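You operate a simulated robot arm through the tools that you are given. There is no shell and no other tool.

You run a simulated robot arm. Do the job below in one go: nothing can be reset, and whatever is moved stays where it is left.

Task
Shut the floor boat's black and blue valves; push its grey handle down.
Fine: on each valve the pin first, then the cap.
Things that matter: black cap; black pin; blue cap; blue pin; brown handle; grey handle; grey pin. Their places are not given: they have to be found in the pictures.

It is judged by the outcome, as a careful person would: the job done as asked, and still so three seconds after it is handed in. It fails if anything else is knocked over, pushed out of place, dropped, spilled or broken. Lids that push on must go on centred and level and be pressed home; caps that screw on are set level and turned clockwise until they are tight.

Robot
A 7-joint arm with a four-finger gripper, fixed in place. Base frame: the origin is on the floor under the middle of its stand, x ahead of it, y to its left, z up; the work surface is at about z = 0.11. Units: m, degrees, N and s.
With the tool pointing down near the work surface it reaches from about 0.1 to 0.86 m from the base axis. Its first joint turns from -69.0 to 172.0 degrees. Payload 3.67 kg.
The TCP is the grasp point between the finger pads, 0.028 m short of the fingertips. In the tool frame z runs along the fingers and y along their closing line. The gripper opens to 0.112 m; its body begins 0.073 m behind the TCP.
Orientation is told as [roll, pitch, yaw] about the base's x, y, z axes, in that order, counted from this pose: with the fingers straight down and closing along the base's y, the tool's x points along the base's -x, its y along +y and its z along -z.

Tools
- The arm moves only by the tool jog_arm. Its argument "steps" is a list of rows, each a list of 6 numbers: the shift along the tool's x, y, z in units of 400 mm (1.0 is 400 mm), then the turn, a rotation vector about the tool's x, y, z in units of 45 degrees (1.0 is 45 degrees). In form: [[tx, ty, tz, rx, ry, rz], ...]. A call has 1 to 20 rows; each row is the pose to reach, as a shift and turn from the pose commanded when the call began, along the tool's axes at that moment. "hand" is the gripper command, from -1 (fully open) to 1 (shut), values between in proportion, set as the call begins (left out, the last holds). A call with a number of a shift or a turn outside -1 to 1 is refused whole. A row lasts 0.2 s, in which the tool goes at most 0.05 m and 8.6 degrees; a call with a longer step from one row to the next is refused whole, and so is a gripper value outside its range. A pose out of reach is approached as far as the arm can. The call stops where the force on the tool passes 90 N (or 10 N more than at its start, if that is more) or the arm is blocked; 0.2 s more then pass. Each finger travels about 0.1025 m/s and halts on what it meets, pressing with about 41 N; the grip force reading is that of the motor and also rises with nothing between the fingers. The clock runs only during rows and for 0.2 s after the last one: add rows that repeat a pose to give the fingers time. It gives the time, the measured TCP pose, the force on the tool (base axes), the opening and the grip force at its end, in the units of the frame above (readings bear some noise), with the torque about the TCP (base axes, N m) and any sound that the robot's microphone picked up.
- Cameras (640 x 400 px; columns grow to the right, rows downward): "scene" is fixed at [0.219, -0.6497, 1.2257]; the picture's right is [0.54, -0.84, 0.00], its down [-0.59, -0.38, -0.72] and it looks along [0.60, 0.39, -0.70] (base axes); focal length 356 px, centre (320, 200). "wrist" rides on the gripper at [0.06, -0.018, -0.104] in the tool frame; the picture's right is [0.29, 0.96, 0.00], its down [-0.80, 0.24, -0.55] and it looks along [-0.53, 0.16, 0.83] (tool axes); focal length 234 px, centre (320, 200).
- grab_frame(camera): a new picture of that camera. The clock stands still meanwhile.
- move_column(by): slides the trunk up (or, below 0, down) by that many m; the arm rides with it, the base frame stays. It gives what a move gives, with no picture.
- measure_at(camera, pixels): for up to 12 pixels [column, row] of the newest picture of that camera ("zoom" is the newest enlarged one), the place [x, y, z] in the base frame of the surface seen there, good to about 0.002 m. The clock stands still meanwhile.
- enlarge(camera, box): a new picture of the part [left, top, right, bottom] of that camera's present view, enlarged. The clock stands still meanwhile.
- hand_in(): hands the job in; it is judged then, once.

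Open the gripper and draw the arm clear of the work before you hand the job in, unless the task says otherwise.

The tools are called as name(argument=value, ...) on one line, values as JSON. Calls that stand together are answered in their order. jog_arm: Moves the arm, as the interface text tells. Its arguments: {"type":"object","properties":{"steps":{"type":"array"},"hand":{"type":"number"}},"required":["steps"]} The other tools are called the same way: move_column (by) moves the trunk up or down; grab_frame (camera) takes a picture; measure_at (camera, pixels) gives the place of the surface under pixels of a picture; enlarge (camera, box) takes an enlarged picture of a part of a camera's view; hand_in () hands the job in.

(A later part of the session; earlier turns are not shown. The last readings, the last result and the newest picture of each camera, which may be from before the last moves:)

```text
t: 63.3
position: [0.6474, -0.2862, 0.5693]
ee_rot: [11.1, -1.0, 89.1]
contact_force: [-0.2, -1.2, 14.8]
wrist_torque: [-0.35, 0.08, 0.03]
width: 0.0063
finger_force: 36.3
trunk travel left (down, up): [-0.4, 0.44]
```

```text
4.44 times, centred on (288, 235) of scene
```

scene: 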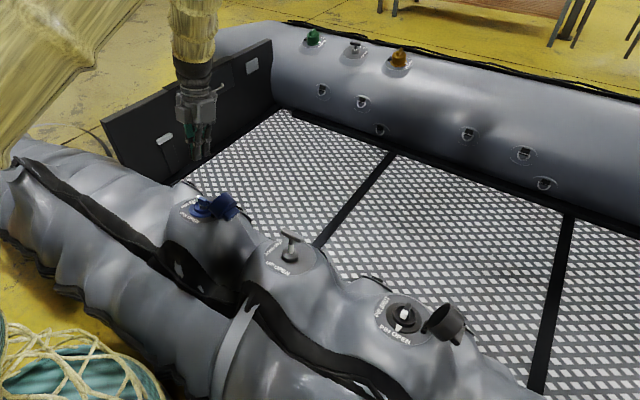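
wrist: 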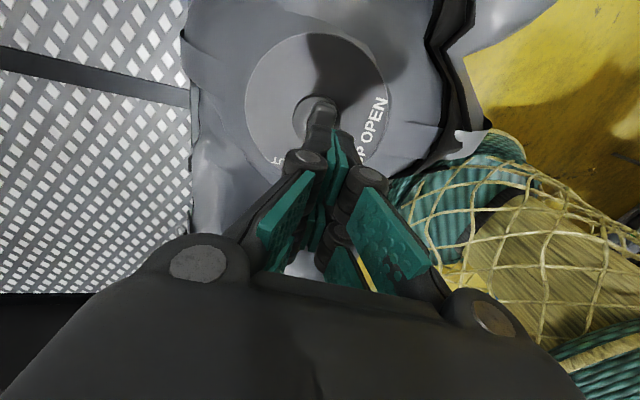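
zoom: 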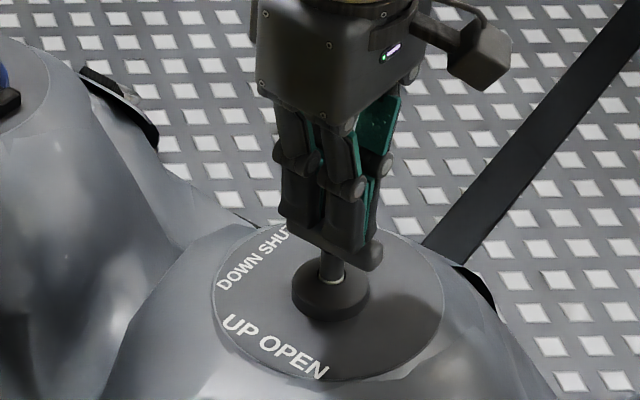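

The white band is now just a thin line like the reference. I'll press a bit more to make sure it's at the bottom.

jog_arm(steps=[[0, 0, 0.005, 0, 0, 0], [0, 0, 0.01, 0, 0, 0], [0, 0, 0.015, 0, 0, 0]])

jog_arm(steps=[[0, 0, -0.02, 0, 0, 0], [0, 0, -0.06, 0, 0, 0], [0, 0, -0.15, 0, 0, 0], [0, 0, -0.25, 0, 0, 0], [0, 0, -0.34, 0, 0, 0], [0, 0, -0.34, 0, 0, 0]])

enlarge(camera="scene", box=[240, 220, 336, 280])

measure_at(camera="zoom", pixels=[[300, 130], [345, 150], [385, 170], [320, 140], [365, 160], [335, 200], [300, 290], [200, 180], [440, 230], [250, 300], [335, 215], [290, 230]])

```text
t: 64.1
position: [0.6481, -0.2863, 0.5694]
ee_rot: [10.6, -0.9, 89.2]
contact_force: [5.5, -11.2, 85.4]
wrist_torque: [-2.19, 0.21, 0.6]
width: 0.0061
finger_force: 36.1
trunk travel left (down, up): [-0.4, 0.44]
```

```text
t: 65.5
position: [0.672, -0.2881, 0.695]
ee_rot: [11.2, -0.9, 89.1]
contact_force: [0.4, 0.0, -0.3]
wrist_torque: [0.02, -0.04, 0.02]
width: 0.0001
finger_force: 36.1
trunk travel left (down, up): [-0.4, 0.44]
```

```text
6.67 times, centred on (288, 250) of scene
```

zoom: 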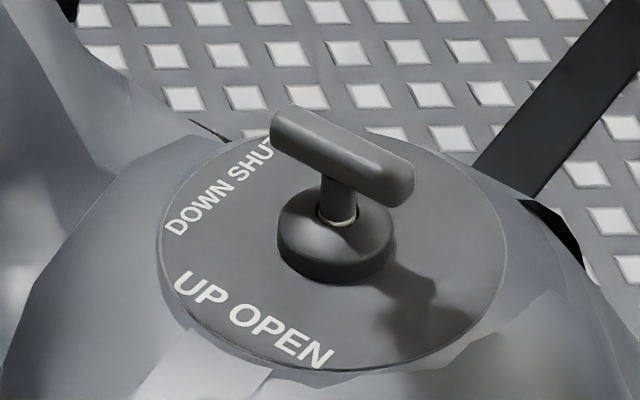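

```text
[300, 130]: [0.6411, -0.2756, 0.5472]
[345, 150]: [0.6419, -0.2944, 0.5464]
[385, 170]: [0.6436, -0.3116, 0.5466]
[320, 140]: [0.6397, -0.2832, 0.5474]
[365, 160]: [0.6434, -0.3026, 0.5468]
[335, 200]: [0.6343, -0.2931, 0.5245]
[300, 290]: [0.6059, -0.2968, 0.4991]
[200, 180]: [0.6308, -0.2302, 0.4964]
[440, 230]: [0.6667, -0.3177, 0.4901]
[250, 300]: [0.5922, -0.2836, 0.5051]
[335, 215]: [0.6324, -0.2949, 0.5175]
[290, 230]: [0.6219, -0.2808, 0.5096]
```

The grey T-bar's top is now 52 mm above its disc, same as the reference, with a hard stop at 85 N: grey is down. Now for black: I'll turn back to yaw 180 and reopen the fingers to 0.03 m.

jog_arm(steps=[[0, 0, 0, 0, 0, -0.18], [0, 0, 0, 0, 0, -0.36], [0, 0, 0, 0, 0, -0.54], [0, 0, 0, 0, 0, -0.72], [0, 0, 0, 0, 0, -0.9], [0, 0, 0, 0, 0, -1.0], [0, 0, 0, 0, 0, -1.0]], hand=0.43)

jog_arm(steps=[[0, 0, 0, 0, 0, -0.18], [0, 0, 0, 0, 0, -0.36], [0, 0, 0, 0, 0, -0.54], [0, 0, 0, 0, 0, -0.72], [0, 0, 0, 0, 0, -0.9], [0, 0, 0, 0, 0, -1.0], [0, 0, 0, 0, 0, -1.0]])

jog_arm(steps=[[0, 0.1, 0, 0, 0, 0], [0, 0.2, 0, 0, 0, 0], [0, 0.3, 0, 0, 0, 0], [0, 0.4, 0, 0, 0, 0], [0, 0.5, 0, 0, 0, 0], [0, 0.5, 0, 0, 0, 0]])

grab_frame(camera="wrist")

```text
t: 67.1
position: [0.673, -0.2904, 0.696]
ee_rot: [7.1, -8.5, 133.9]
contact_force: [-1.0, 0.1, 0.9]
wrist_torque: [-0.01, 0.0, 0.02]
width: 0.032
finger_force: 0.1
trunk travel left (down, up): [-0.4, 0.44]
```

```text
t: 68.7
position: [0.6717, -0.2895, 0.6956]
ee_rot: [-1.0, -11.1, 179.3]
contact_force: [0.3, 1.0, -0.9]
wrist_torque: [0.02, 0.0, -0.02]
width: 0.032
finger_force: 0.0
trunk travel left (down, up): [-0.4, 0.44]
```

```text
t: 70.1
position: [0.67, -0.4916, 0.6931]
ee_rot: [-0.9, -11.1, 179.5]
contact_force: [-0.4, -0.5, -0.3]
wrist_torque: [0.02, -0.02, -0.01]
width: 0.0317
finger_force: 0.0
trunk travel left (down, up): [-0.4, 0.44]
```

```text
taken
```

wrist: 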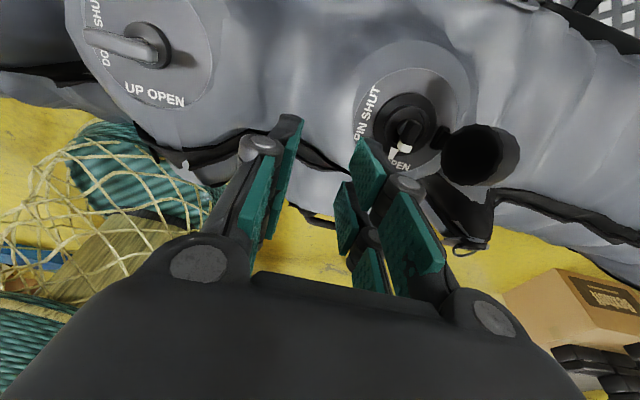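

The arm tracks fine at yaw 180 here. I'll continue to above the black valve (y ≈ -0.598) and take a close look.

jog_arm(steps=[[0, 0.09, 0, 0, 0, 0], [0, 0.18, 0, 0, 0, 0], [0, 0.2, 0, 0, 0, 0], [0, 0.2, 0, 0, 0, 0]])

enlarge(camera="wrist", box=[250, 40, 442, 160])

```text
t: 71.1
position: [0.6673, -0.5701, 0.6904]
ee_rot: [-1.0, -11.1, 179.5]
contact_force: [-0.2, 0.2, -0.1]
wrist_torque: [0.0, 0.0, 0.01]
width: 0.0319
finger_force: 0.1
trunk travel left (down, up): [-0.4, 0.44]
```

```text
3.33 times, centred on (346, 100) of wrist
```

zoom: 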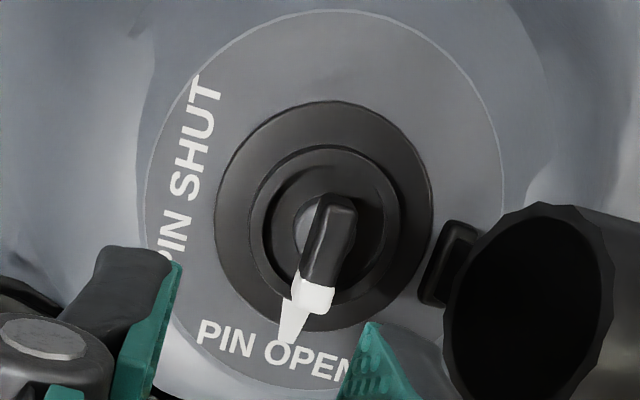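

The black valve is clear now. I'll measure bar, ring, collar and disc points for its exact axis.

measure_at(camera="zoom", pixels=[[340, 205], [330, 230], [320, 265], [315, 288], [218, 220], [430, 215], [322, 105], [330, 325], [252, 225], [400, 225], [325, 150], [250, 300]])

measure_at(camera="zoom", pixels=[[160, 220], [490, 150], [320, 20], [220, 60], [430, 60], [220, 340], [200, 200], [450, 190], [310, 250], [350, 235], [280, 340], [180, 120]])

measure_at(camera="zoom", pixels=[[440, 250], [435, 295], [460, 230], [450, 330], [530, 210], [610, 300], [600, 230], [500, 220], [470, 380], [580, 380], [620, 260], [560, 300]])

```text
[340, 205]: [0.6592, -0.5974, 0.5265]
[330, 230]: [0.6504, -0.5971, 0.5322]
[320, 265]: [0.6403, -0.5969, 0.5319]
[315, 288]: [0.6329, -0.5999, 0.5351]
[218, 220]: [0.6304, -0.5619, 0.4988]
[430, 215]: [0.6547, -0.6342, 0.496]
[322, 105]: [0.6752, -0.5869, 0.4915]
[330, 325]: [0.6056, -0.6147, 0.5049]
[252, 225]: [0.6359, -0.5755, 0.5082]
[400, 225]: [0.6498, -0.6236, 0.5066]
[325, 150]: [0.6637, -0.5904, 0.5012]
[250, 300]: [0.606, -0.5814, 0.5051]
```

```text
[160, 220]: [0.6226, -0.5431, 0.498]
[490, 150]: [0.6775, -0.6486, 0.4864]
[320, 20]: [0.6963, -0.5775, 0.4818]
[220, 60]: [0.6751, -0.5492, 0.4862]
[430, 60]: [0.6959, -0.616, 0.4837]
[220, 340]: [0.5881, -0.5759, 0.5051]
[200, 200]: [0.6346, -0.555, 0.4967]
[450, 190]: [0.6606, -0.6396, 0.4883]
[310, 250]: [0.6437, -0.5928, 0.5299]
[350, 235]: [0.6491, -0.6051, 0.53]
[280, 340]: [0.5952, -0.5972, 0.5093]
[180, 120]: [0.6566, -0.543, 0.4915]
```

```text
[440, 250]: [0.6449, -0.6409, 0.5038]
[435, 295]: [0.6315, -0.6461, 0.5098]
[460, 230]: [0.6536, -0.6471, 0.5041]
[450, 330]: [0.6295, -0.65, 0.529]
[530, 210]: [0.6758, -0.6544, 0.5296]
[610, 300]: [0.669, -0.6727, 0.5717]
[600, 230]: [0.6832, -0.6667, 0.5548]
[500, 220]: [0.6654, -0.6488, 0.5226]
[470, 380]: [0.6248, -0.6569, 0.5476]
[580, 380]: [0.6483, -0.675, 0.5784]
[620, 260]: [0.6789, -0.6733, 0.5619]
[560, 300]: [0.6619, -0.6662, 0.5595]
```

The black valve has the same 12° tilt; its axis passes about (0.640, -0.5985, 0.504). I'll trim orientation and go to hover 0.12 m back along the axis.

jog_arm(steps=[[0.013, 0.036, 0.039, -0.011, -0.01, -0.006], [0.026, 0.071, 0.0783, -0.022, -0.02, -0.011], [0.026, 0.071, 0.0783, -0.022, -0.02, -0.011], [0.026, 0.071, 0.0783, -0.022, -0.02, -0.011]])

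grab_frame(camera="scene")

grab_frame(camera="wrist")

```text
t: 72.1
position: [0.6717, -0.5977, 0.6566]
ee_rot: [-0.1, -12.1, 180.0]
contact_force: [0.5, 0.2, 0.0]
wrist_torque: [-0.02, -0.01, -0.03]
width: 0.032
finger_force: 0.1
trunk travel left (down, up): [-0.4, 0.44]
```

```text
taken
```

scene: 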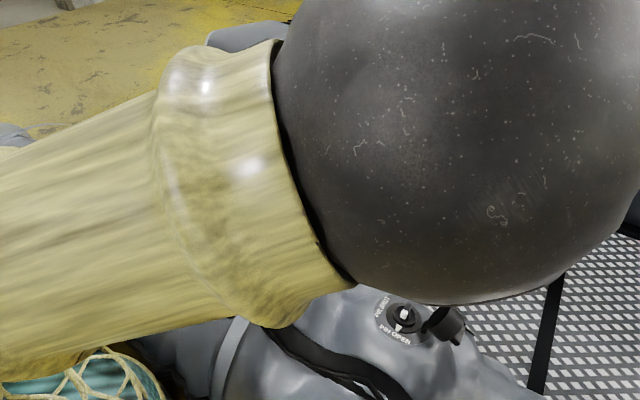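

```text
taken
```

wrist: 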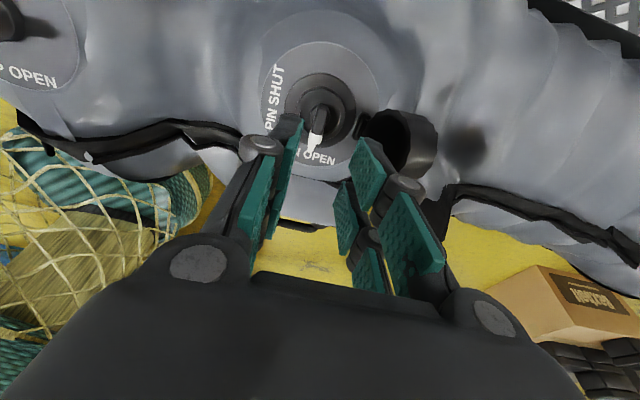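

Hover is on target (the elbow partly hides the scene view, but the black valve stays visible at (405,315)). I'll descend 0.08 m along the axis.

jog_arm(steps=[[0, 0, 0.06, 0, 0, 0], [0, 0, 0.12, 0, 0, 0], [0, 0, 0.18, 0, 0, 0], [0, 0, 0.2, 0, 0, 0], [0, 0, 0.2, 0, 0, 0]])

enlarge(camera="wrist", box=[220, 60, 444, 200])

enlarge(camera="scene", box=[352, 270, 480, 350])

```text
t: 73.3
position: [0.6564, -0.5975, 0.5781]
ee_rot: [-0.1, -12.1, 179.9]
contact_force: [-0.2, -0.5, -0.1]
wrist_torque: [-0.01, 0.02, 0.03]
width: 0.0318
finger_force: 0.1
trunk travel left (down, up): [-0.4, 0.44]
```

```text
2.86 times, centred on (332, 130) of wrist
```

zoom: 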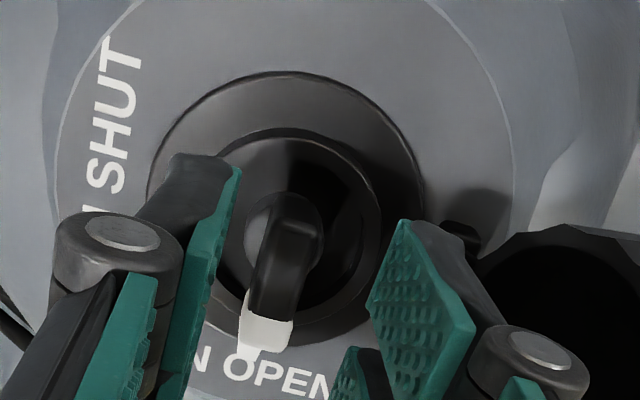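

```text
5.00 times, centred on (416, 310) of scene
```

zoom: 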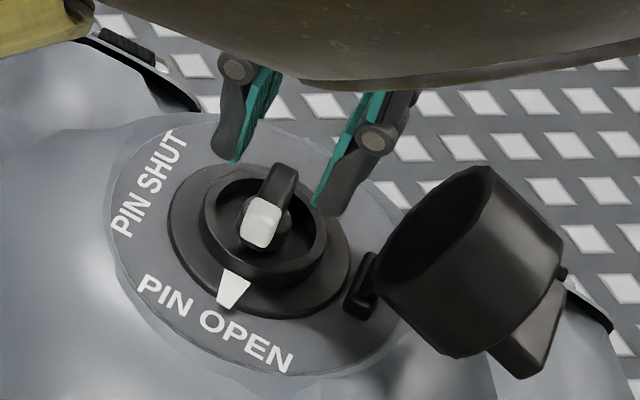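

The bar sits midway between the fingers as before. I'll descend the last 39 mm and close on it.

jog_arm(steps=[[-0.002, 0.0025, 0.03, 0, 0, 0], [-0.004, 0.0025, 0.06, 0, 0, 0], [-0.006, 0.0025, 0.085, 0, 0, 0], [-0.006, 0.0025, 0.098, 0, 0, 0], [-0.006, 0.0025, 0.098, 0, 0, 0]])

jog_arm(steps=[[0, 0, 0, 0, 0, 0], [0, 0, 0, 0, 0, 0], [0, 0, 0, 0, 0, 0], [0, 0, 0, 0, 0, 0]], hand=1)

enlarge(camera="wrist", box=[220, 80, 444, 220])

enlarge(camera="scene", box=[352, 270, 480, 350])

```text
t: 74.5
position: [0.6462, -0.6002, 0.5404]
ee_rot: [-0.1, -12.0, 180.0]
contact_force: [-0.5, -0.1, 0.7]
wrist_torque: [0.0, -0.01, 0.02]
width: 0.0319
finger_force: 0.0
trunk travel left (down, up): [-0.4, 0.44]
```

```text
t: 75.5
position: [0.6461, -0.5972, 0.5415]
ee_rot: [0.0, -12.2, 179.9]
contact_force: [-3.8, 17.1, -6.6]
wrist_torque: [0.42, -0.63, -0.1]
width: 0.012
finger_force: 44.3
trunk travel left (down, up): [-0.4, 0.44]
```

```text
2.86 times, centred on (332, 150) of wrist
```

zoom: 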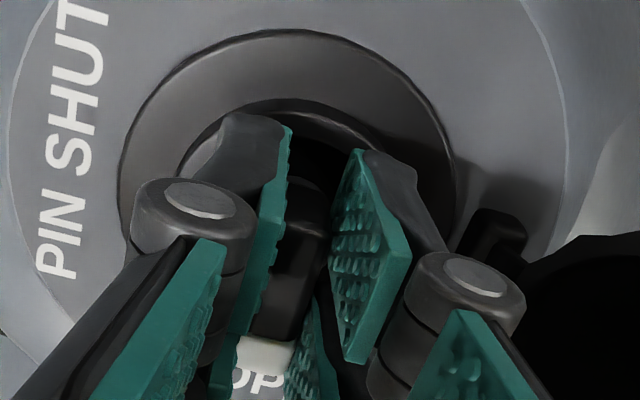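

```text
5.00 times, centred on (416, 310) of scene
```

zoom: 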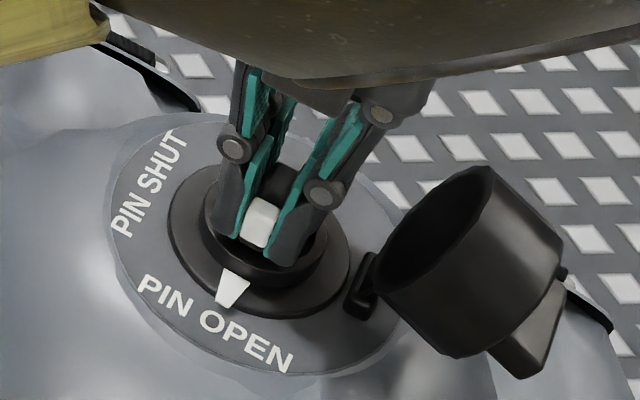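

The bar is gripped at 12 mm; 17 N in +y says I'm ~2 mm off in y. I'll shift 2 mm and start the clockwise turn, 25° first.

jog_arm(steps=[[0, -0.005, 0, 0, 0, 0], [0, -0.005, 0, 0, 0, 0], [0, -0.005, 0, 0, 0, 0.1], [0, -0.005, 0, 0, 0, 0.2], [0, -0.005, 0, 0, 0, 0.3], [0, -0.005, 0, 0, 0, 0.4], [0, -0.005, 0, 0, 0, 0.5], [0, -0.005, 0, 0, 0, 0.55]])

enlarge(camera="scene", box=[352, 270, 480, 350])

```text
t: 77.3
position: [0.6456, -0.598, 0.5403]
ee_rot: [5.0, -10.9, 154.6]
contact_force: [10.9, -7.2, -8.8]
wrist_torque: [-0.72, -1.28, 0.18]
width: 0.0119
finger_force: 44.6
trunk travel left (down, up): [-0.4, 0.44]
```

```text
5.00 times, centred on (416, 310) of scene
```

zoom: 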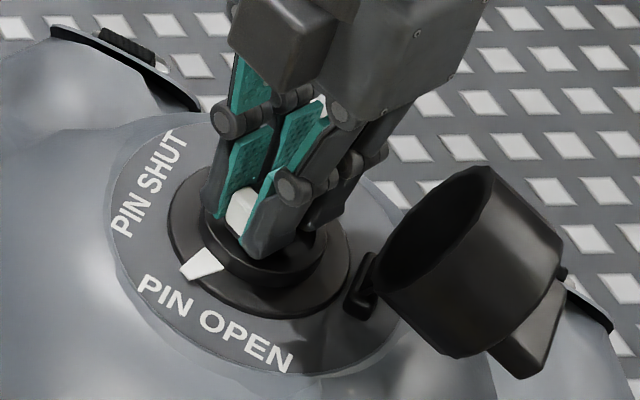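

The black ring's triangle has moved to (200,265), turning with the bar at low force. I'll continue another 43°.

jog_arm(steps=[[0, 0, 0, 0, 0, 0.12], [0, 0, 0, 0, 0, 0.24], [0, 0, 0, 0, 0, 0.36], [0, 0, 0, 0, 0, 0.48], [0, 0, 0, 0, 0, 0.6], [0, 0, 0, 0, 0, 0.72], [0, 0, 0, 0, 0, 0.84], [0, 0, 0, 0, 0, 0.95]])

enlarge(camera="scene", box=[352, 270, 480, 350])

```text
t: 79.1
position: [0.646, -0.5966, 0.5415]
ee_rot: [10.9, -4.6, 111.8]
contact_force: [16.6, -19.1, 0.2]
wrist_torque: [-0.76, -0.48, 0.13]
width: 0.0119
finger_force: 44.2
trunk travel left (down, up): [-0.4, 0.44]
```

```text
5.00 times, centred on (416, 310) of scene
```

zoom: 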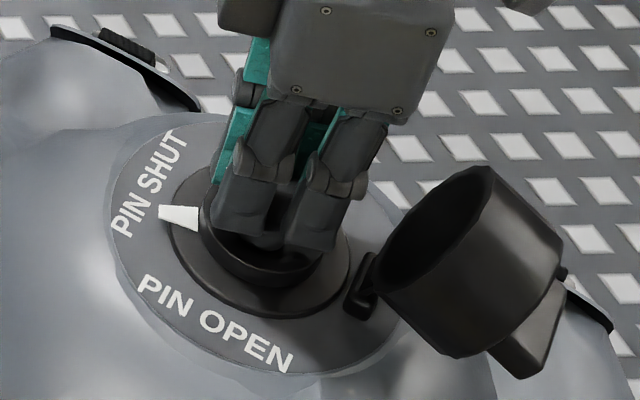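

The triangle is near PIN SHUT. I'll complete the last ~23° to the stop.

jog_arm(steps=[[0, -0.0025, 0, 0, 0, 0.1], [0, -0.0025, 0, 0, 0, 0.2], [0, -0.0025, 0, 0, 0, 0.3], [0, -0.0025, 0, 0, 0, 0.4], [0, -0.0025, 0, 0, 0, 0.48], [0, -0.0025, 0, 0, 0, 0.52]])

enlarge(camera="scene", box=[352, 270, 480, 350])

```text
t: 80.5
position: [0.6452, -0.5976, 0.5409]
ee_rot: [12.0, 0.2, 89.0]
contact_force: [11.1, -24.6, 4.3]
wrist_torque: [-1.05, -0.31, 1.8]
width: 0.0125
finger_force: 44.9
trunk travel left (down, up): [-0.4, 0.44]
```

```text
5.00 times, centred on (416, 310) of scene
```

zoom: 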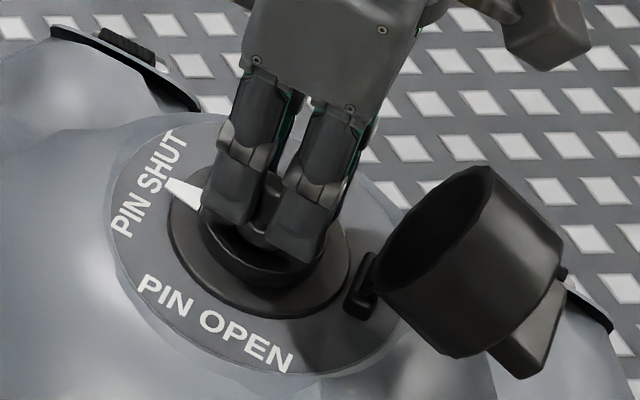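

The z-torque of 1.8 N·m shows the stop is reached, with the triangle at PIN SHUT. I'll release and rise along the axis.

jog_arm(steps=[[0, 0, 0, 0, 0, -0.03], [0, 0, 0, 0, 0, -0.03]])

jog_arm(steps=[[0, 0, 0, 0, 0, 0], [0, 0, 0, 0, 0, 0], [0, 0, -0.05, 0, 0, 0], [0, 0, -0.1, 0, 0, 0], [0, 0, -0.2, 0, 0, 0], [0, 0, -0.3, 0, 0, 0], [0, 0, -0.34, 0, 0, 0], [0, 0, -0.34, 0, 0, 0]], hand=0.43)

enlarge(camera="scene", box=[352, 270, 480, 350])

grab_frame(camera="wrist")

```text
t: 81.1
position: [0.647, -0.5985, 0.5417]
ee_rot: [12.0, -0.3, 90.3]
contact_force: [10.2, -24.0, 2.6]
wrist_torque: [-0.84, -0.25, 0.67]
width: 0.0124
finger_force: 45.7
trunk travel left (down, up): [-0.4, 0.44]
```

```text
t: 82.9
position: [0.6743, -0.5965, 0.672]
ee_rot: [12.0, -0.2, 90.2]
contact_force: [-0.1, -0.2, -1.0]
wrist_torque: [0.03, 0.04, -0.01]
width: 0.0319
finger_force: 0.1
trunk travel left (down, up): [-0.4, 0.44]
```

```text
5.00 times, centred on (416, 310) of scene
```

zoom: 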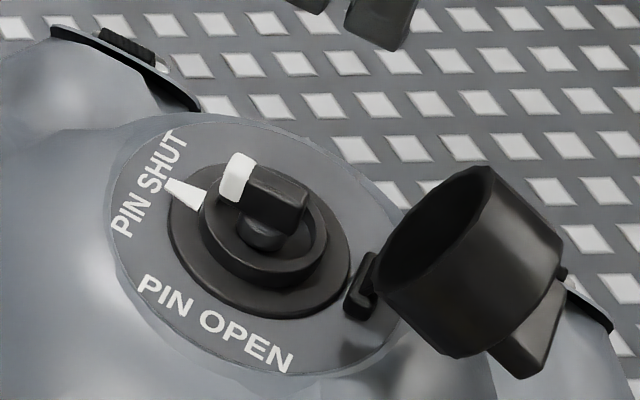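

```text
taken
```

wrist: 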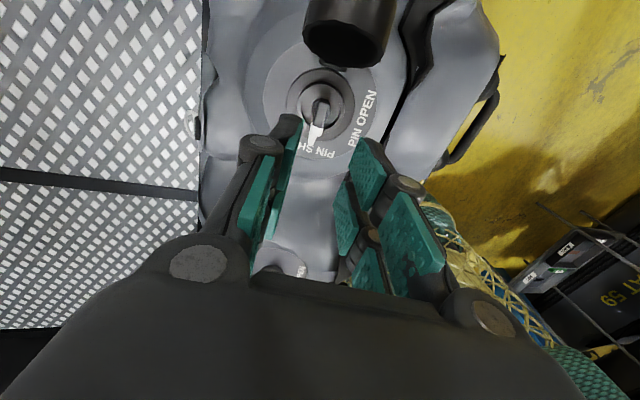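

The black pin's white end and triangle now point at PIN SHUT. For the cap I'll close the fingers, return to yaw 180, and test at this height whether the arm can reach beyond the cap at y ≈ -0.76.

jog_arm(steps=[[0, 0, 0, 0, 0, -0.18], [0, 0, 0, 0, 0, -0.36], [0, 0, 0, 0, 0, -0.54], [0, 0, 0, 0, 0, -0.72], [0, 0, 0, 0, 0, -0.9], [0, 0, 0, 0, 0, -1.0], [0, 0, 0, 0, 0, -1.0]], hand=1)

jog_arm(steps=[[0, 0, 0, 0, 0, -0.18], [0, 0, 0, 0, 0, -0.36], [0, 0, 0, 0, 0, -0.54], [0, 0, 0, 0, 0, -0.72], [0, 0, 0, 0, 0, -0.9], [0, 0, 0, 0, 0, -1.0], [0, 0, 0, 0, 0, -1.0]])

jog_arm(steps=[[0, 0.08, 0, 0, 0, 0], [0, 0.16, 0, 0, 0, 0], [0, 0.24, 0, 0, 0, 0], [0, 0.32, 0, 0, 0, 0], [0, 0.4, 0, 0, 0, 0], [0, 0.41, 0, 0, 0, 0], [0, 0.41, 0, 0, 0, 0]])

grab_frame(camera="scene")

grab_frame(camera="wrist")

```text
t: 84.5
position: [0.6738, -0.596, 0.6744]
ee_rot: [8.4, -8.6, 134.6]
contact_force: [-0.5, 0.4, 0.2]
wrist_torque: [0.02, 0.02, 0.02]
width: 0.0
finger_force: 36.0
trunk travel left (down, up): [-0.4, 0.44]
```

```text
t: 86.1
position: [0.6736, -0.5979, 0.6756]
ee_rot: [-0.2, -12.0, -179.7]
contact_force: [0.5, 0.4, 0.4]
wrist_torque: [0.0, -0.01, -0.01]
width: 0.0
finger_force: 35.7
trunk travel left (down, up): [-0.4, 0.44]
```

```text
t: 87.7
position: [0.6739, -0.6686, 0.6788]
ee_rot: [0.2, -12.0, -179.8]
contact_force: [0.5, 0.4, -0.6]
wrist_torque: [-0.01, 0.03, 0.0]
width: 0.0
finger_force: 35.3
out of reach, approached as far as the arm can: row 3, 4, 5, 6, 7
trunk travel left (down, up): [-0.4, 0.44]
```

```text
taken
```

scene: 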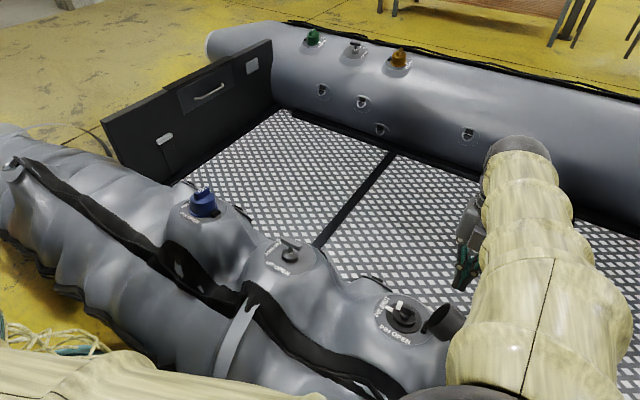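

```text
taken
```

wrist: 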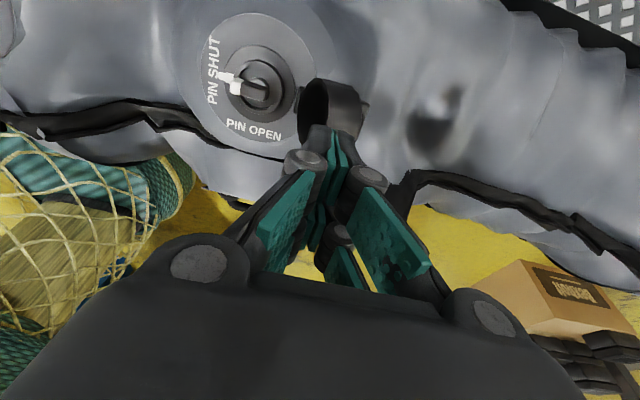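

The arm stops at y ≈ -0.669 with this inward tilt. Tilting the fingers outward (toward -y) by about 15° and reducing the x-tilt will extend the reach; I'll reorient here at height and see where the tool ends up.

jog_arm(steps=[[0, 0, 0, -0.165, 0.067, 0], [0, 0, 0, -0.329, 0.133, 0], [0, 0, 0, -0.329, 0.133, 0], [0, 0, 0, -0.329, 0.133, 0]])

grab_frame(camera="wrist")

```text
t: 88.7
position: [0.6733, -0.6724, 0.6777]
ee_rot: [14.7, -6.1, -179.0]
contact_force: [0.9, 0.9, -0.3]
wrist_torque: [0.02, 0.01, 0.02]
width: 0.0003
finger_force: 35.9
trunk travel left (down, up): [-0.4, 0.44]
```

```text
taken
```

wrist: 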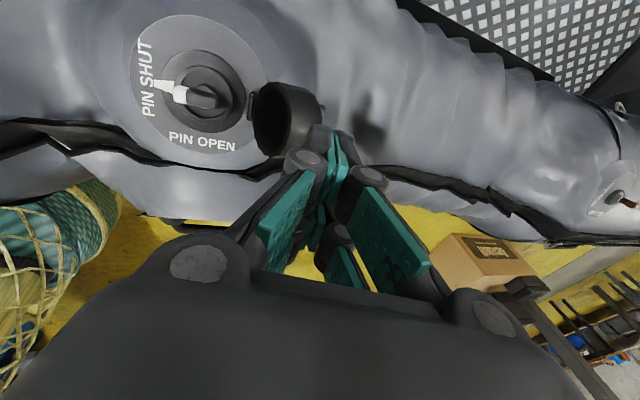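

Reorientation worked. Now I'll try moving out to (0.65, -0.76) at this height with the tilted fingers.

jog_arm(steps=[[-0.02, 0.072, 0.021, 0, 0, 0], [-0.04, 0.144, 0.042, 0, 0, 0], [-0.061, 0.216, 0.063, 0, 0, 0], [-0.061, 0.216, 0.063, 0, 0, 0], [-0.061, 0.216, 0.063, 0, 0, 0]])

grab_frame(camera="wrist")

grab_frame(camera="scene")

```text
t: 89.9
position: [0.6538, -0.7561, 0.674]
ee_rot: [14.5, -6.0, -178.8]
contact_force: [-0.7, 0.4, -0.7]
wrist_torque: [0.01, -0.03, 0.01]
width: 0.0001
finger_force: 35.7
out of reach, approached as far as the arm can: row 3, 4, 5
trunk travel left (down, up): [-0.4, 0.44]
```

```text
taken
```

wrist: 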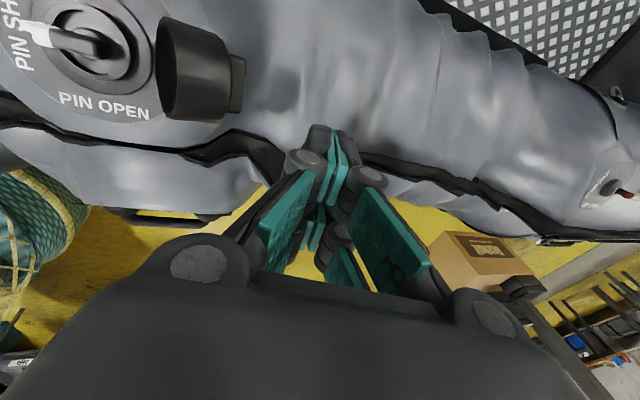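

```text
taken
```

scene: 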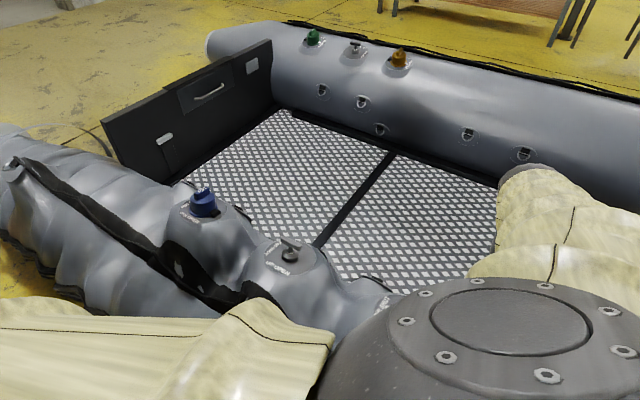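

Reached (0.654, -0.756, 0.674), beyond the cap. The wrist view shows the black wing at (237,85); I'll measure it and the nearby tube surface.

measure_at(camera="wrist", pixels=[[237, 62], [243, 85], [236, 108], [228, 85], [222, 50], [215, 118], [170, 30], [180, 110], [300, 100], [330, 90], [280, 150], [322, 130]])

enlarge(camera="wrist", box=[130, 0, 322, 120])

```text
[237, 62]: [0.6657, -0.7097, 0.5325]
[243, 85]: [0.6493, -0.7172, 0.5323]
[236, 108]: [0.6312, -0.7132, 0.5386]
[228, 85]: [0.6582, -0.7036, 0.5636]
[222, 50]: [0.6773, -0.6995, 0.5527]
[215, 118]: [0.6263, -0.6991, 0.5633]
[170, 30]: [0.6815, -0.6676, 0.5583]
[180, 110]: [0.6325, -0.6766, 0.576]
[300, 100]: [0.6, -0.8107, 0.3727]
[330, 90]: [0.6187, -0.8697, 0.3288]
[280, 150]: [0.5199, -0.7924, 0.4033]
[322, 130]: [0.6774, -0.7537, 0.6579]
```

```text
3.33 times, centred on (226, 60) of wrist
```

zoom: 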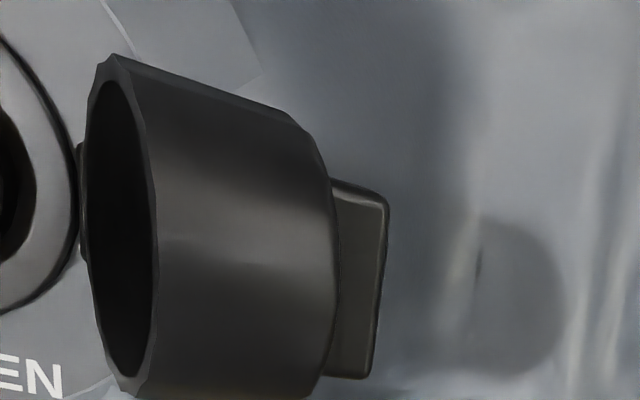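

The black wing tip is at y ≈ -0.717, z ≈ 0.532, same geometry as blue. I'll descend behind it to TCP ≈ (0.650, -0.743, 0.545), leaving about 16 mm clearance.

jog_arm(steps=[[0.006, -0.028, 0.075, 0, 0, 0], [0.0126, -0.057, 0.151, 0, 0, 0], [0.019, -0.085, 0.227, 0, 0, 0], [0.0253, -0.1135, 0.303, 0, 0, 0], [0.0253, -0.1135, 0.303, 0, 0, 0]])

grab_frame(camera="wrist")

grab_frame(camera="scene")

```text
t: 91.1
position: [0.6498, -0.7399, 0.5471]
ee_rot: [14.6, -6.0, -178.9]
contact_force: [0.0, 0.3, -0.6]
wrist_torque: [0.01, 0.0, 0.0]
width: 0.0
finger_force: 35.5
trunk travel left (down, up): [-0.4, 0.44]
```

```text
taken
```

wrist: 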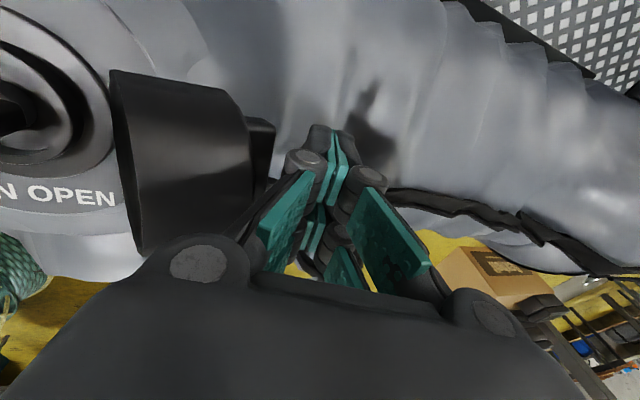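

```text
taken
```

scene: 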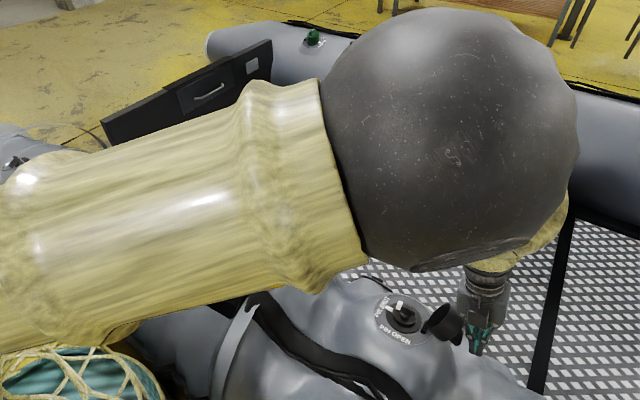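

The fingers are in place behind the black wing. I'll push +y and up along the hinge arc, first about 20°.

jog_arm(steps=[[0, -0.017, -0.007, 0, 0, 0], [0, -0.033, -0.013, 0, 0, 0], [0.001, -0.042, -0.045, 0, 0, 0], [0.002, -0.051, -0.078, 0, 0, 0], [0.002, -0.051, -0.078, 0, 0, 0]])

grab_frame(camera="wrist")

enlarge(camera="scene", box=[360, 270, 504, 370])

```text
t: 92.3
position: [0.6529, -0.7122, 0.5711]
ee_rot: [14.5, -6.1, -178.9]
contact_force: [-0.9, -0.4, 0.4]
wrist_torque: [0.01, 0.02, 0.03]
width: 0.0004
finger_force: 36.2
trunk travel left (down, up): [-0.4, 0.44]
```

```text
taken
```

wrist: 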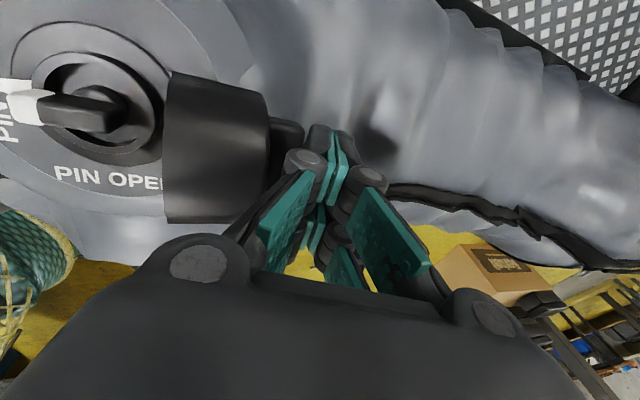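

```text
4.00 times, centred on (432, 320) of scene
```

zoom: 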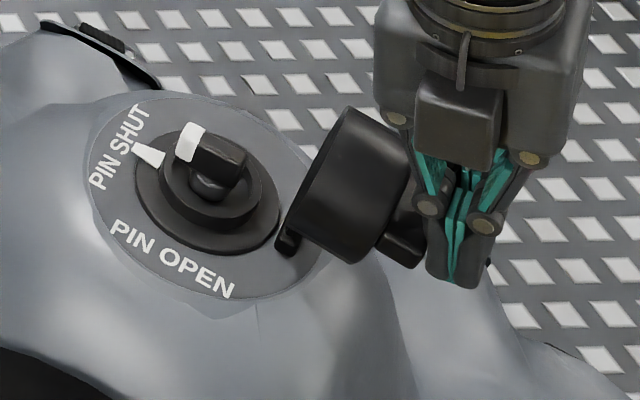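

The cap is swinging up against the finger. I'll continue the arc to about 60–75°.

jog_arm(steps=[[0.002, -0.02, -0.03, 0, 0, 0], [0.004, -0.039, -0.0565, 0, 0, 0], [0.006, -0.067, -0.077, 0, 0, 0], [0.0075, -0.095, -0.095, 0, 0, 0], [0.008, -0.12, -0.104, 0, 0, 0], [0.008, -0.143, -0.1105, 0, 0, 0], [0.008, -0.143, -0.1105, 0, 0, 0]])

grab_frame(camera="wrist")

enlarge(camera="scene", box=[360, 270, 504, 370])

```text
t: 93.9
position: [0.6567, -0.6468, 0.5997]
ee_rot: [14.5, -6.1, -178.9]
contact_force: [-0.5, 1.0, 0.7]
wrist_torque: [0.03, 0.05, -0.02]
width: 0.0001
finger_force: 35.4
trunk travel left (down, up): [-0.4, 0.44]
```

```text
taken
```

wrist: 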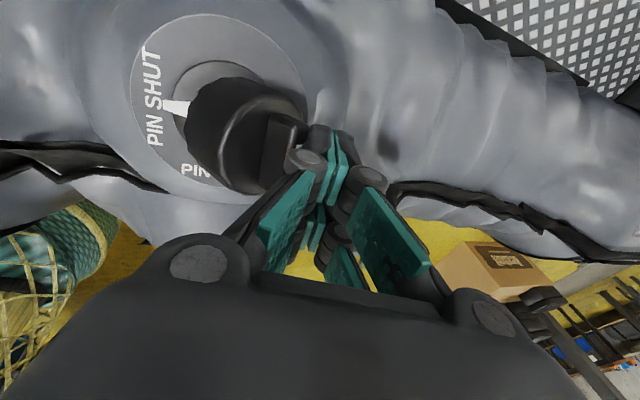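

```text
4.00 times, centred on (432, 320) of scene
```

zoom: 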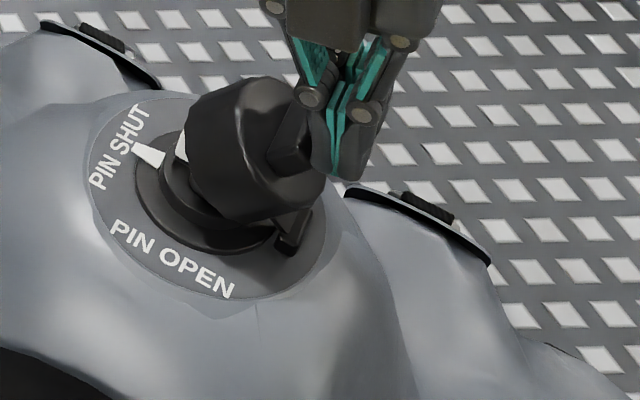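

The cap is leaning over the ring. I'll push on along the arc until it nearly lies down.

jog_arm(steps=[[0, -0.025, -0.002, 0, 0, 0], [0, -0.051, -0.002, 0, 0, 0], [0, -0.075, 0.001, 0, 0, 0], [0, -0.092, 0.004, 0, 0, 0], [0, -0.092, 0.004, 0, 0, 0]])

enlarge(camera="scene", box=[360, 270, 504, 370])

grab_frame(camera="wrist")

```text
t: 95.1
position: [0.6551, -0.6114, 0.5892]
ee_rot: [14.6, -6.1, -179.0]
contact_force: [-0.5, 1.0, 0.9]
wrist_torque: [0.0, -0.01, 0.02]
width: 0.0
finger_force: 35.6
trunk travel left (down, up): [-0.4, 0.44]
```

```text
4.00 times, centred on (432, 320) of scene
```

zoom: 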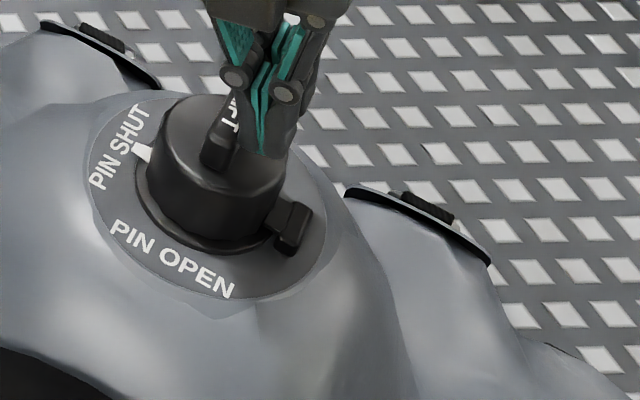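

```text
taken
```

wrist: 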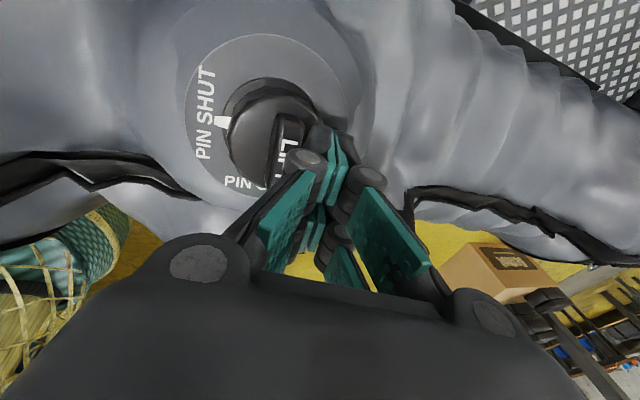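

The black cap is nearly down on its ring. I'll lift off vertically, then restore the tool to the valve's 12° tilt.

jog_arm(steps=[[-0.005, 0.016, -0.047, 0, 0, 0], [-0.01, 0.031, -0.094, 0, 0, 0], [-0.021, 0.0625, -0.189, 0, 0, 0], [-0.021, 0.0625, -0.189, 0.162, -0.065, 0], [-0.021, 0.0625, -0.189, 0.324, -0.131, 0], [-0.021, 0.0625, -0.189, 0.324, -0.131, 0]])

enlarge(camera="wrist", box=[220, 20, 412, 140])

enlarge(camera="scene", box=[360, 270, 472, 350])

measure_at(camera="zoom", pixels=[[210, 160], [280, 160], [230, 130], [250, 200], [320, 190], [350, 170], [200, 190], [280, 240], [360, 200], [190, 160], [300, 120], [270, 190]])

```text
t: 96.5
position: [0.6556, -0.6205, 0.6674]
ee_rot: [-0.3, -12.1, -179.7]
contact_force: [0.9, 0.0, -0.2]
wrist_torque: [-0.01, 0.0, 0.02]
width: 0.0
finger_force: 35.4
trunk travel left (down, up): [-0.4, 0.44]
```

```text
3.33 times, centred on (316, 80) of wrist
```

zoom: 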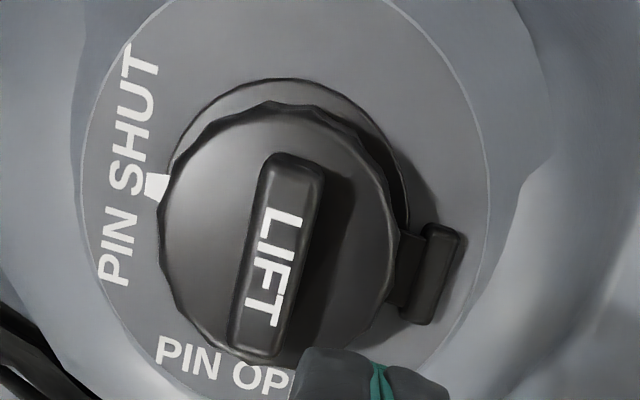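

```text
5.00 times, centred on (416, 310) of scene
```

zoom: 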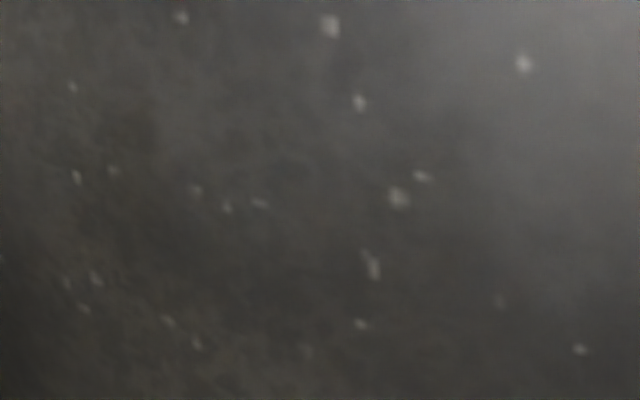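

```text
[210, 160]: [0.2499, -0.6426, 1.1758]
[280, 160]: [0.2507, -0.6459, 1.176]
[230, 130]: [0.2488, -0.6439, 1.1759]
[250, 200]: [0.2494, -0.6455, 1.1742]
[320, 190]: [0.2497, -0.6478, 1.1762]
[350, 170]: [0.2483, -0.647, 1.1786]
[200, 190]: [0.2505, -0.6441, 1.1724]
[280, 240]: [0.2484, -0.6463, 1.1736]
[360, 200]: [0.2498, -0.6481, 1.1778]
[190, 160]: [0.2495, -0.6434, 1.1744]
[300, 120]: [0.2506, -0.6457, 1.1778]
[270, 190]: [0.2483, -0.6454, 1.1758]
```

The elbow hides the scene view now, but the wrist view shows the black cap with LIFT up, slightly proud on the far side. I'll measure it in the wrist view.

enlarge(camera="wrist", box=[220, 20, 412, 140])

measure_at(camera="zoom", pixels=[[290, 175], [280, 250], [260, 340], [210, 180], [190, 270], [240, 140], [360, 180], [370, 260], [340, 330], [305, 190], [150, 185], [200, 320]])

```text
3.33 times, centred on (316, 80) of wrist
```

zoom: 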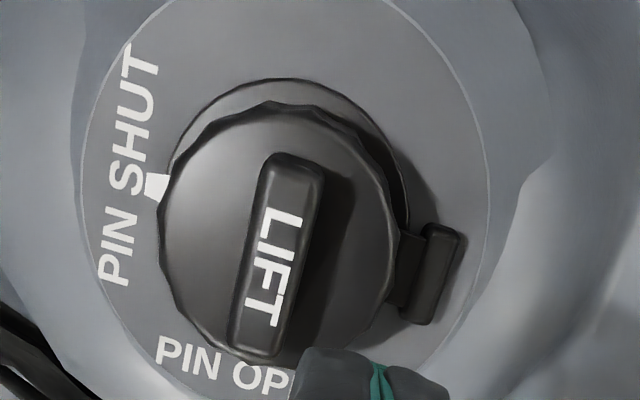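

```text
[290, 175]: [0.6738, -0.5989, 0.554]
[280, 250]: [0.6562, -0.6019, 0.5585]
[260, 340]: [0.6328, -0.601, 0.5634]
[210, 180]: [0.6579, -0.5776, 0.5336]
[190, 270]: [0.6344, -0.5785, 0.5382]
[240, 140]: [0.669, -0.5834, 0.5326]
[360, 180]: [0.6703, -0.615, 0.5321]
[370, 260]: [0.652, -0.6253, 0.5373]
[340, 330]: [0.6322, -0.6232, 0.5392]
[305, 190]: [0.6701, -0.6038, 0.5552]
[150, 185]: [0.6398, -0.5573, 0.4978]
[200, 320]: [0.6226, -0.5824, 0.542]
```

The black cap already measures level at about 43 mm above its disc, like the references. I'll still press it home: first on the far half at u ≈ +22 mm.

jog_arm(steps=[[0.023, -0.056, 0, 0, 0, 0], [0.0468, -0.1125, 0, 0, 0, 0], [0.0468, -0.1125, 0.08, 0, 0, 0], [0.0468, -0.1125, 0.16, 0, 0, 0], [0.0468, -0.1125, 0.2, 0, 0, 0], [0.0468, -0.1125, 0.2, 0, 0, 0]])

grab_frame(camera="wrist")

grab_frame(camera="scene")

```text
t: 97.9
position: [0.6575, -0.5721, 0.5853]
ee_rot: [0.0, -12.0, -179.7]
contact_force: [-0.2, 0.2, 0.6]
wrist_torque: [-0.02, 0.03, -0.04]
width: 0.0003
finger_force: 35.3
trunk travel left (down, up): [-0.4, 0.44]
```

```text
taken
```

wrist: 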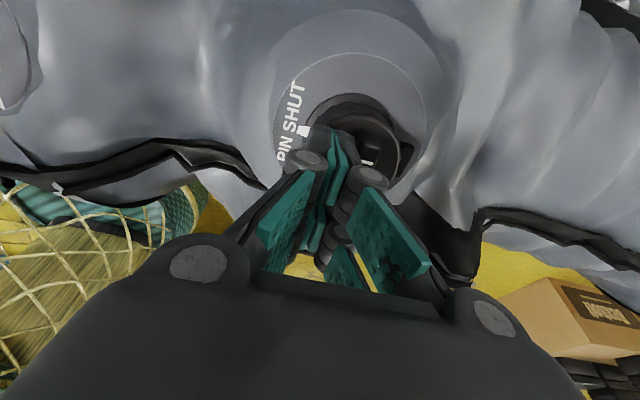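

```text
taken
```

scene: 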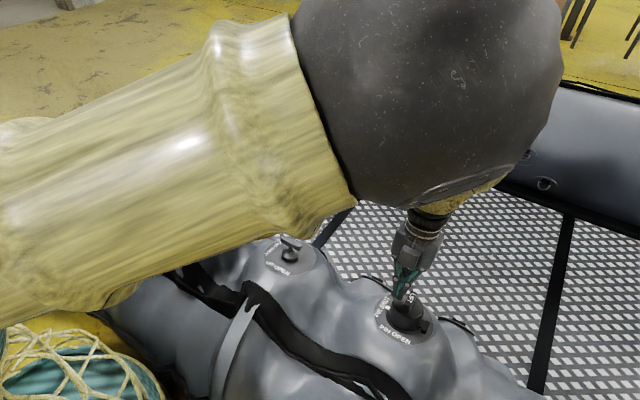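

The fingers are over the far half of the black cap. I'll press down in small steps.

jog_arm(steps=[[0, 0.006, 0.012, 0, 0, 0], [0, 0.006, 0.024, 0, 0, 0], [0, 0.006, 0.036, 0, 0, 0], [0, 0.006, 0.046, 0, 0, 0], [0, 0.006, 0.054, 0, 0, 0], [0, 0.006, 0.06, 0, 0, 0], [0, 0.006, 0.066, 0, 0, 0]])

enlarge(camera="scene", box=[352, 270, 480, 350])

```text
t: 99.5
position: [0.6523, -0.5751, 0.5626]
ee_rot: [0.1, -11.8, -179.6]
contact_force: [0.4, 0.6, 9.4]
wrist_torque: [-0.02, -0.12, 0.02]
width: 0.0061
finger_force: 35.8
trunk travel left (down, up): [-0.4, 0.44]
```

```text
5.00 times, centred on (416, 310) of scene
```

zoom: 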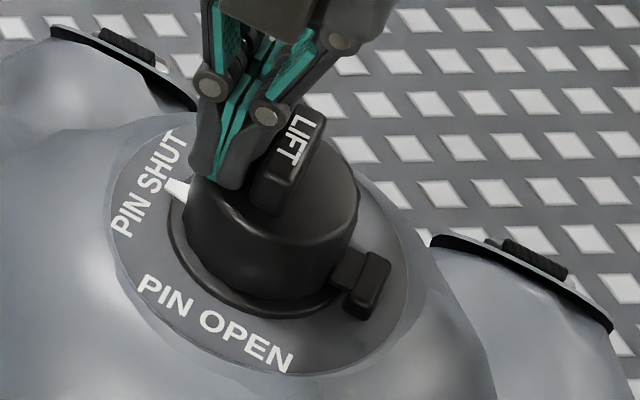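

Contact at 9 N with tip at cap-top height. I'll keep pressing toward the force limit.

jog_arm(steps=[[0, 0, 0.006, 0, 0, 0], [0, 0, 0.012, 0, 0, 0], [0, 0, 0.018, 0, 0, 0], [0, 0, 0.022, 0, 0, 0]])

enlarge(camera="scene", box=[352, 270, 480, 350])

```text
t: 100.5
position: [0.6521, -0.5733, 0.5609]
ee_rot: [0.5, -11.3, -179.7]
contact_force: [13.5, -12.7, 77.0]
wrist_torque: [-0.78, 0.46, 0.45]
width: 0.0059
finger_force: 35.6
trunk travel left (down, up): [-0.4, 0.44]
```

```text
5.00 times, centred on (416, 310) of scene
```

zoom: 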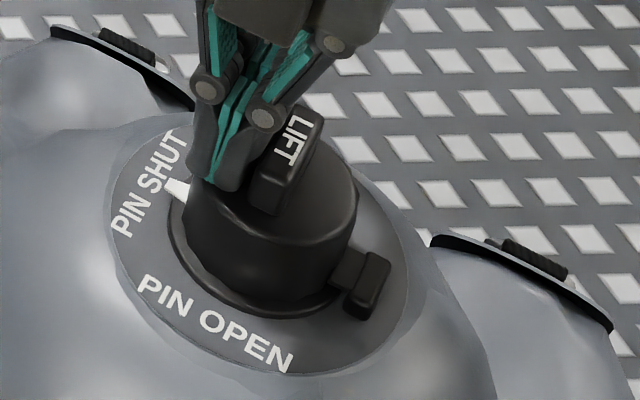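

77 N with almost no travel: the far side is home. I'll lift clear, shift to the centre over the wing, and press there too.

jog_arm(steps=[[0, 0, -0.06, 0, 0, 0], [0, 0, -0.15, 0, 0, 0], [0, 0.03, -0.15, 0, 0, 0], [0, 0.064, -0.15, 0, 0, 0], [0, 0.064, -0.15, 0, 0, 0]])

enlarge(camera="scene", box=[352, 270, 480, 350])

enlarge(camera="wrist", box=[220, 60, 444, 200])

```text
t: 101.7
position: [0.6628, -0.5991, 0.6116]
ee_rot: [0.1, -11.9, -179.6]
contact_force: [0.0, -0.1, 0.9]
wrist_torque: [-0.01, 0.01, 0.02]
width: 0.0001
finger_force: 36.2
trunk travel left (down, up): [-0.4, 0.44]
```

```text
5.00 times, centred on (416, 310) of scene
```

zoom: 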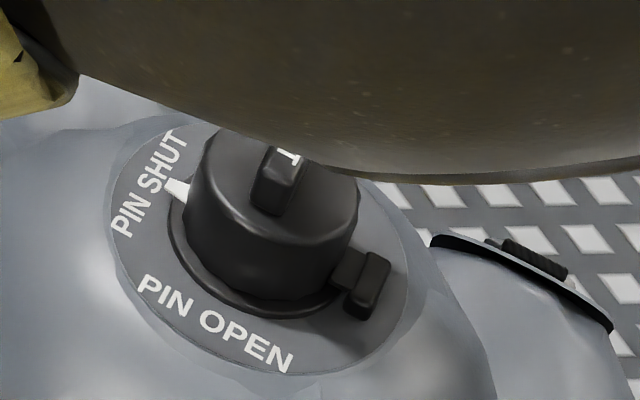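

```text
2.86 times, centred on (332, 130) of wrist
```

zoom: 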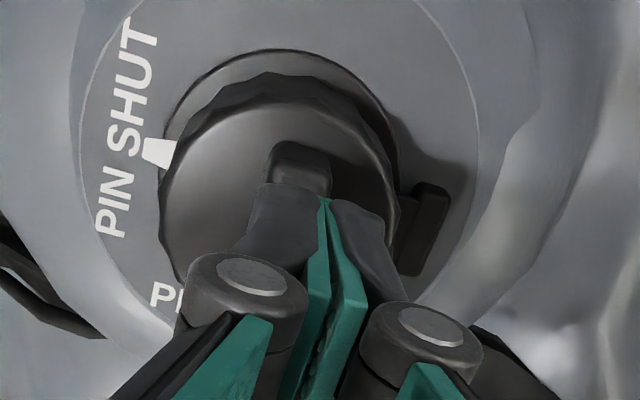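

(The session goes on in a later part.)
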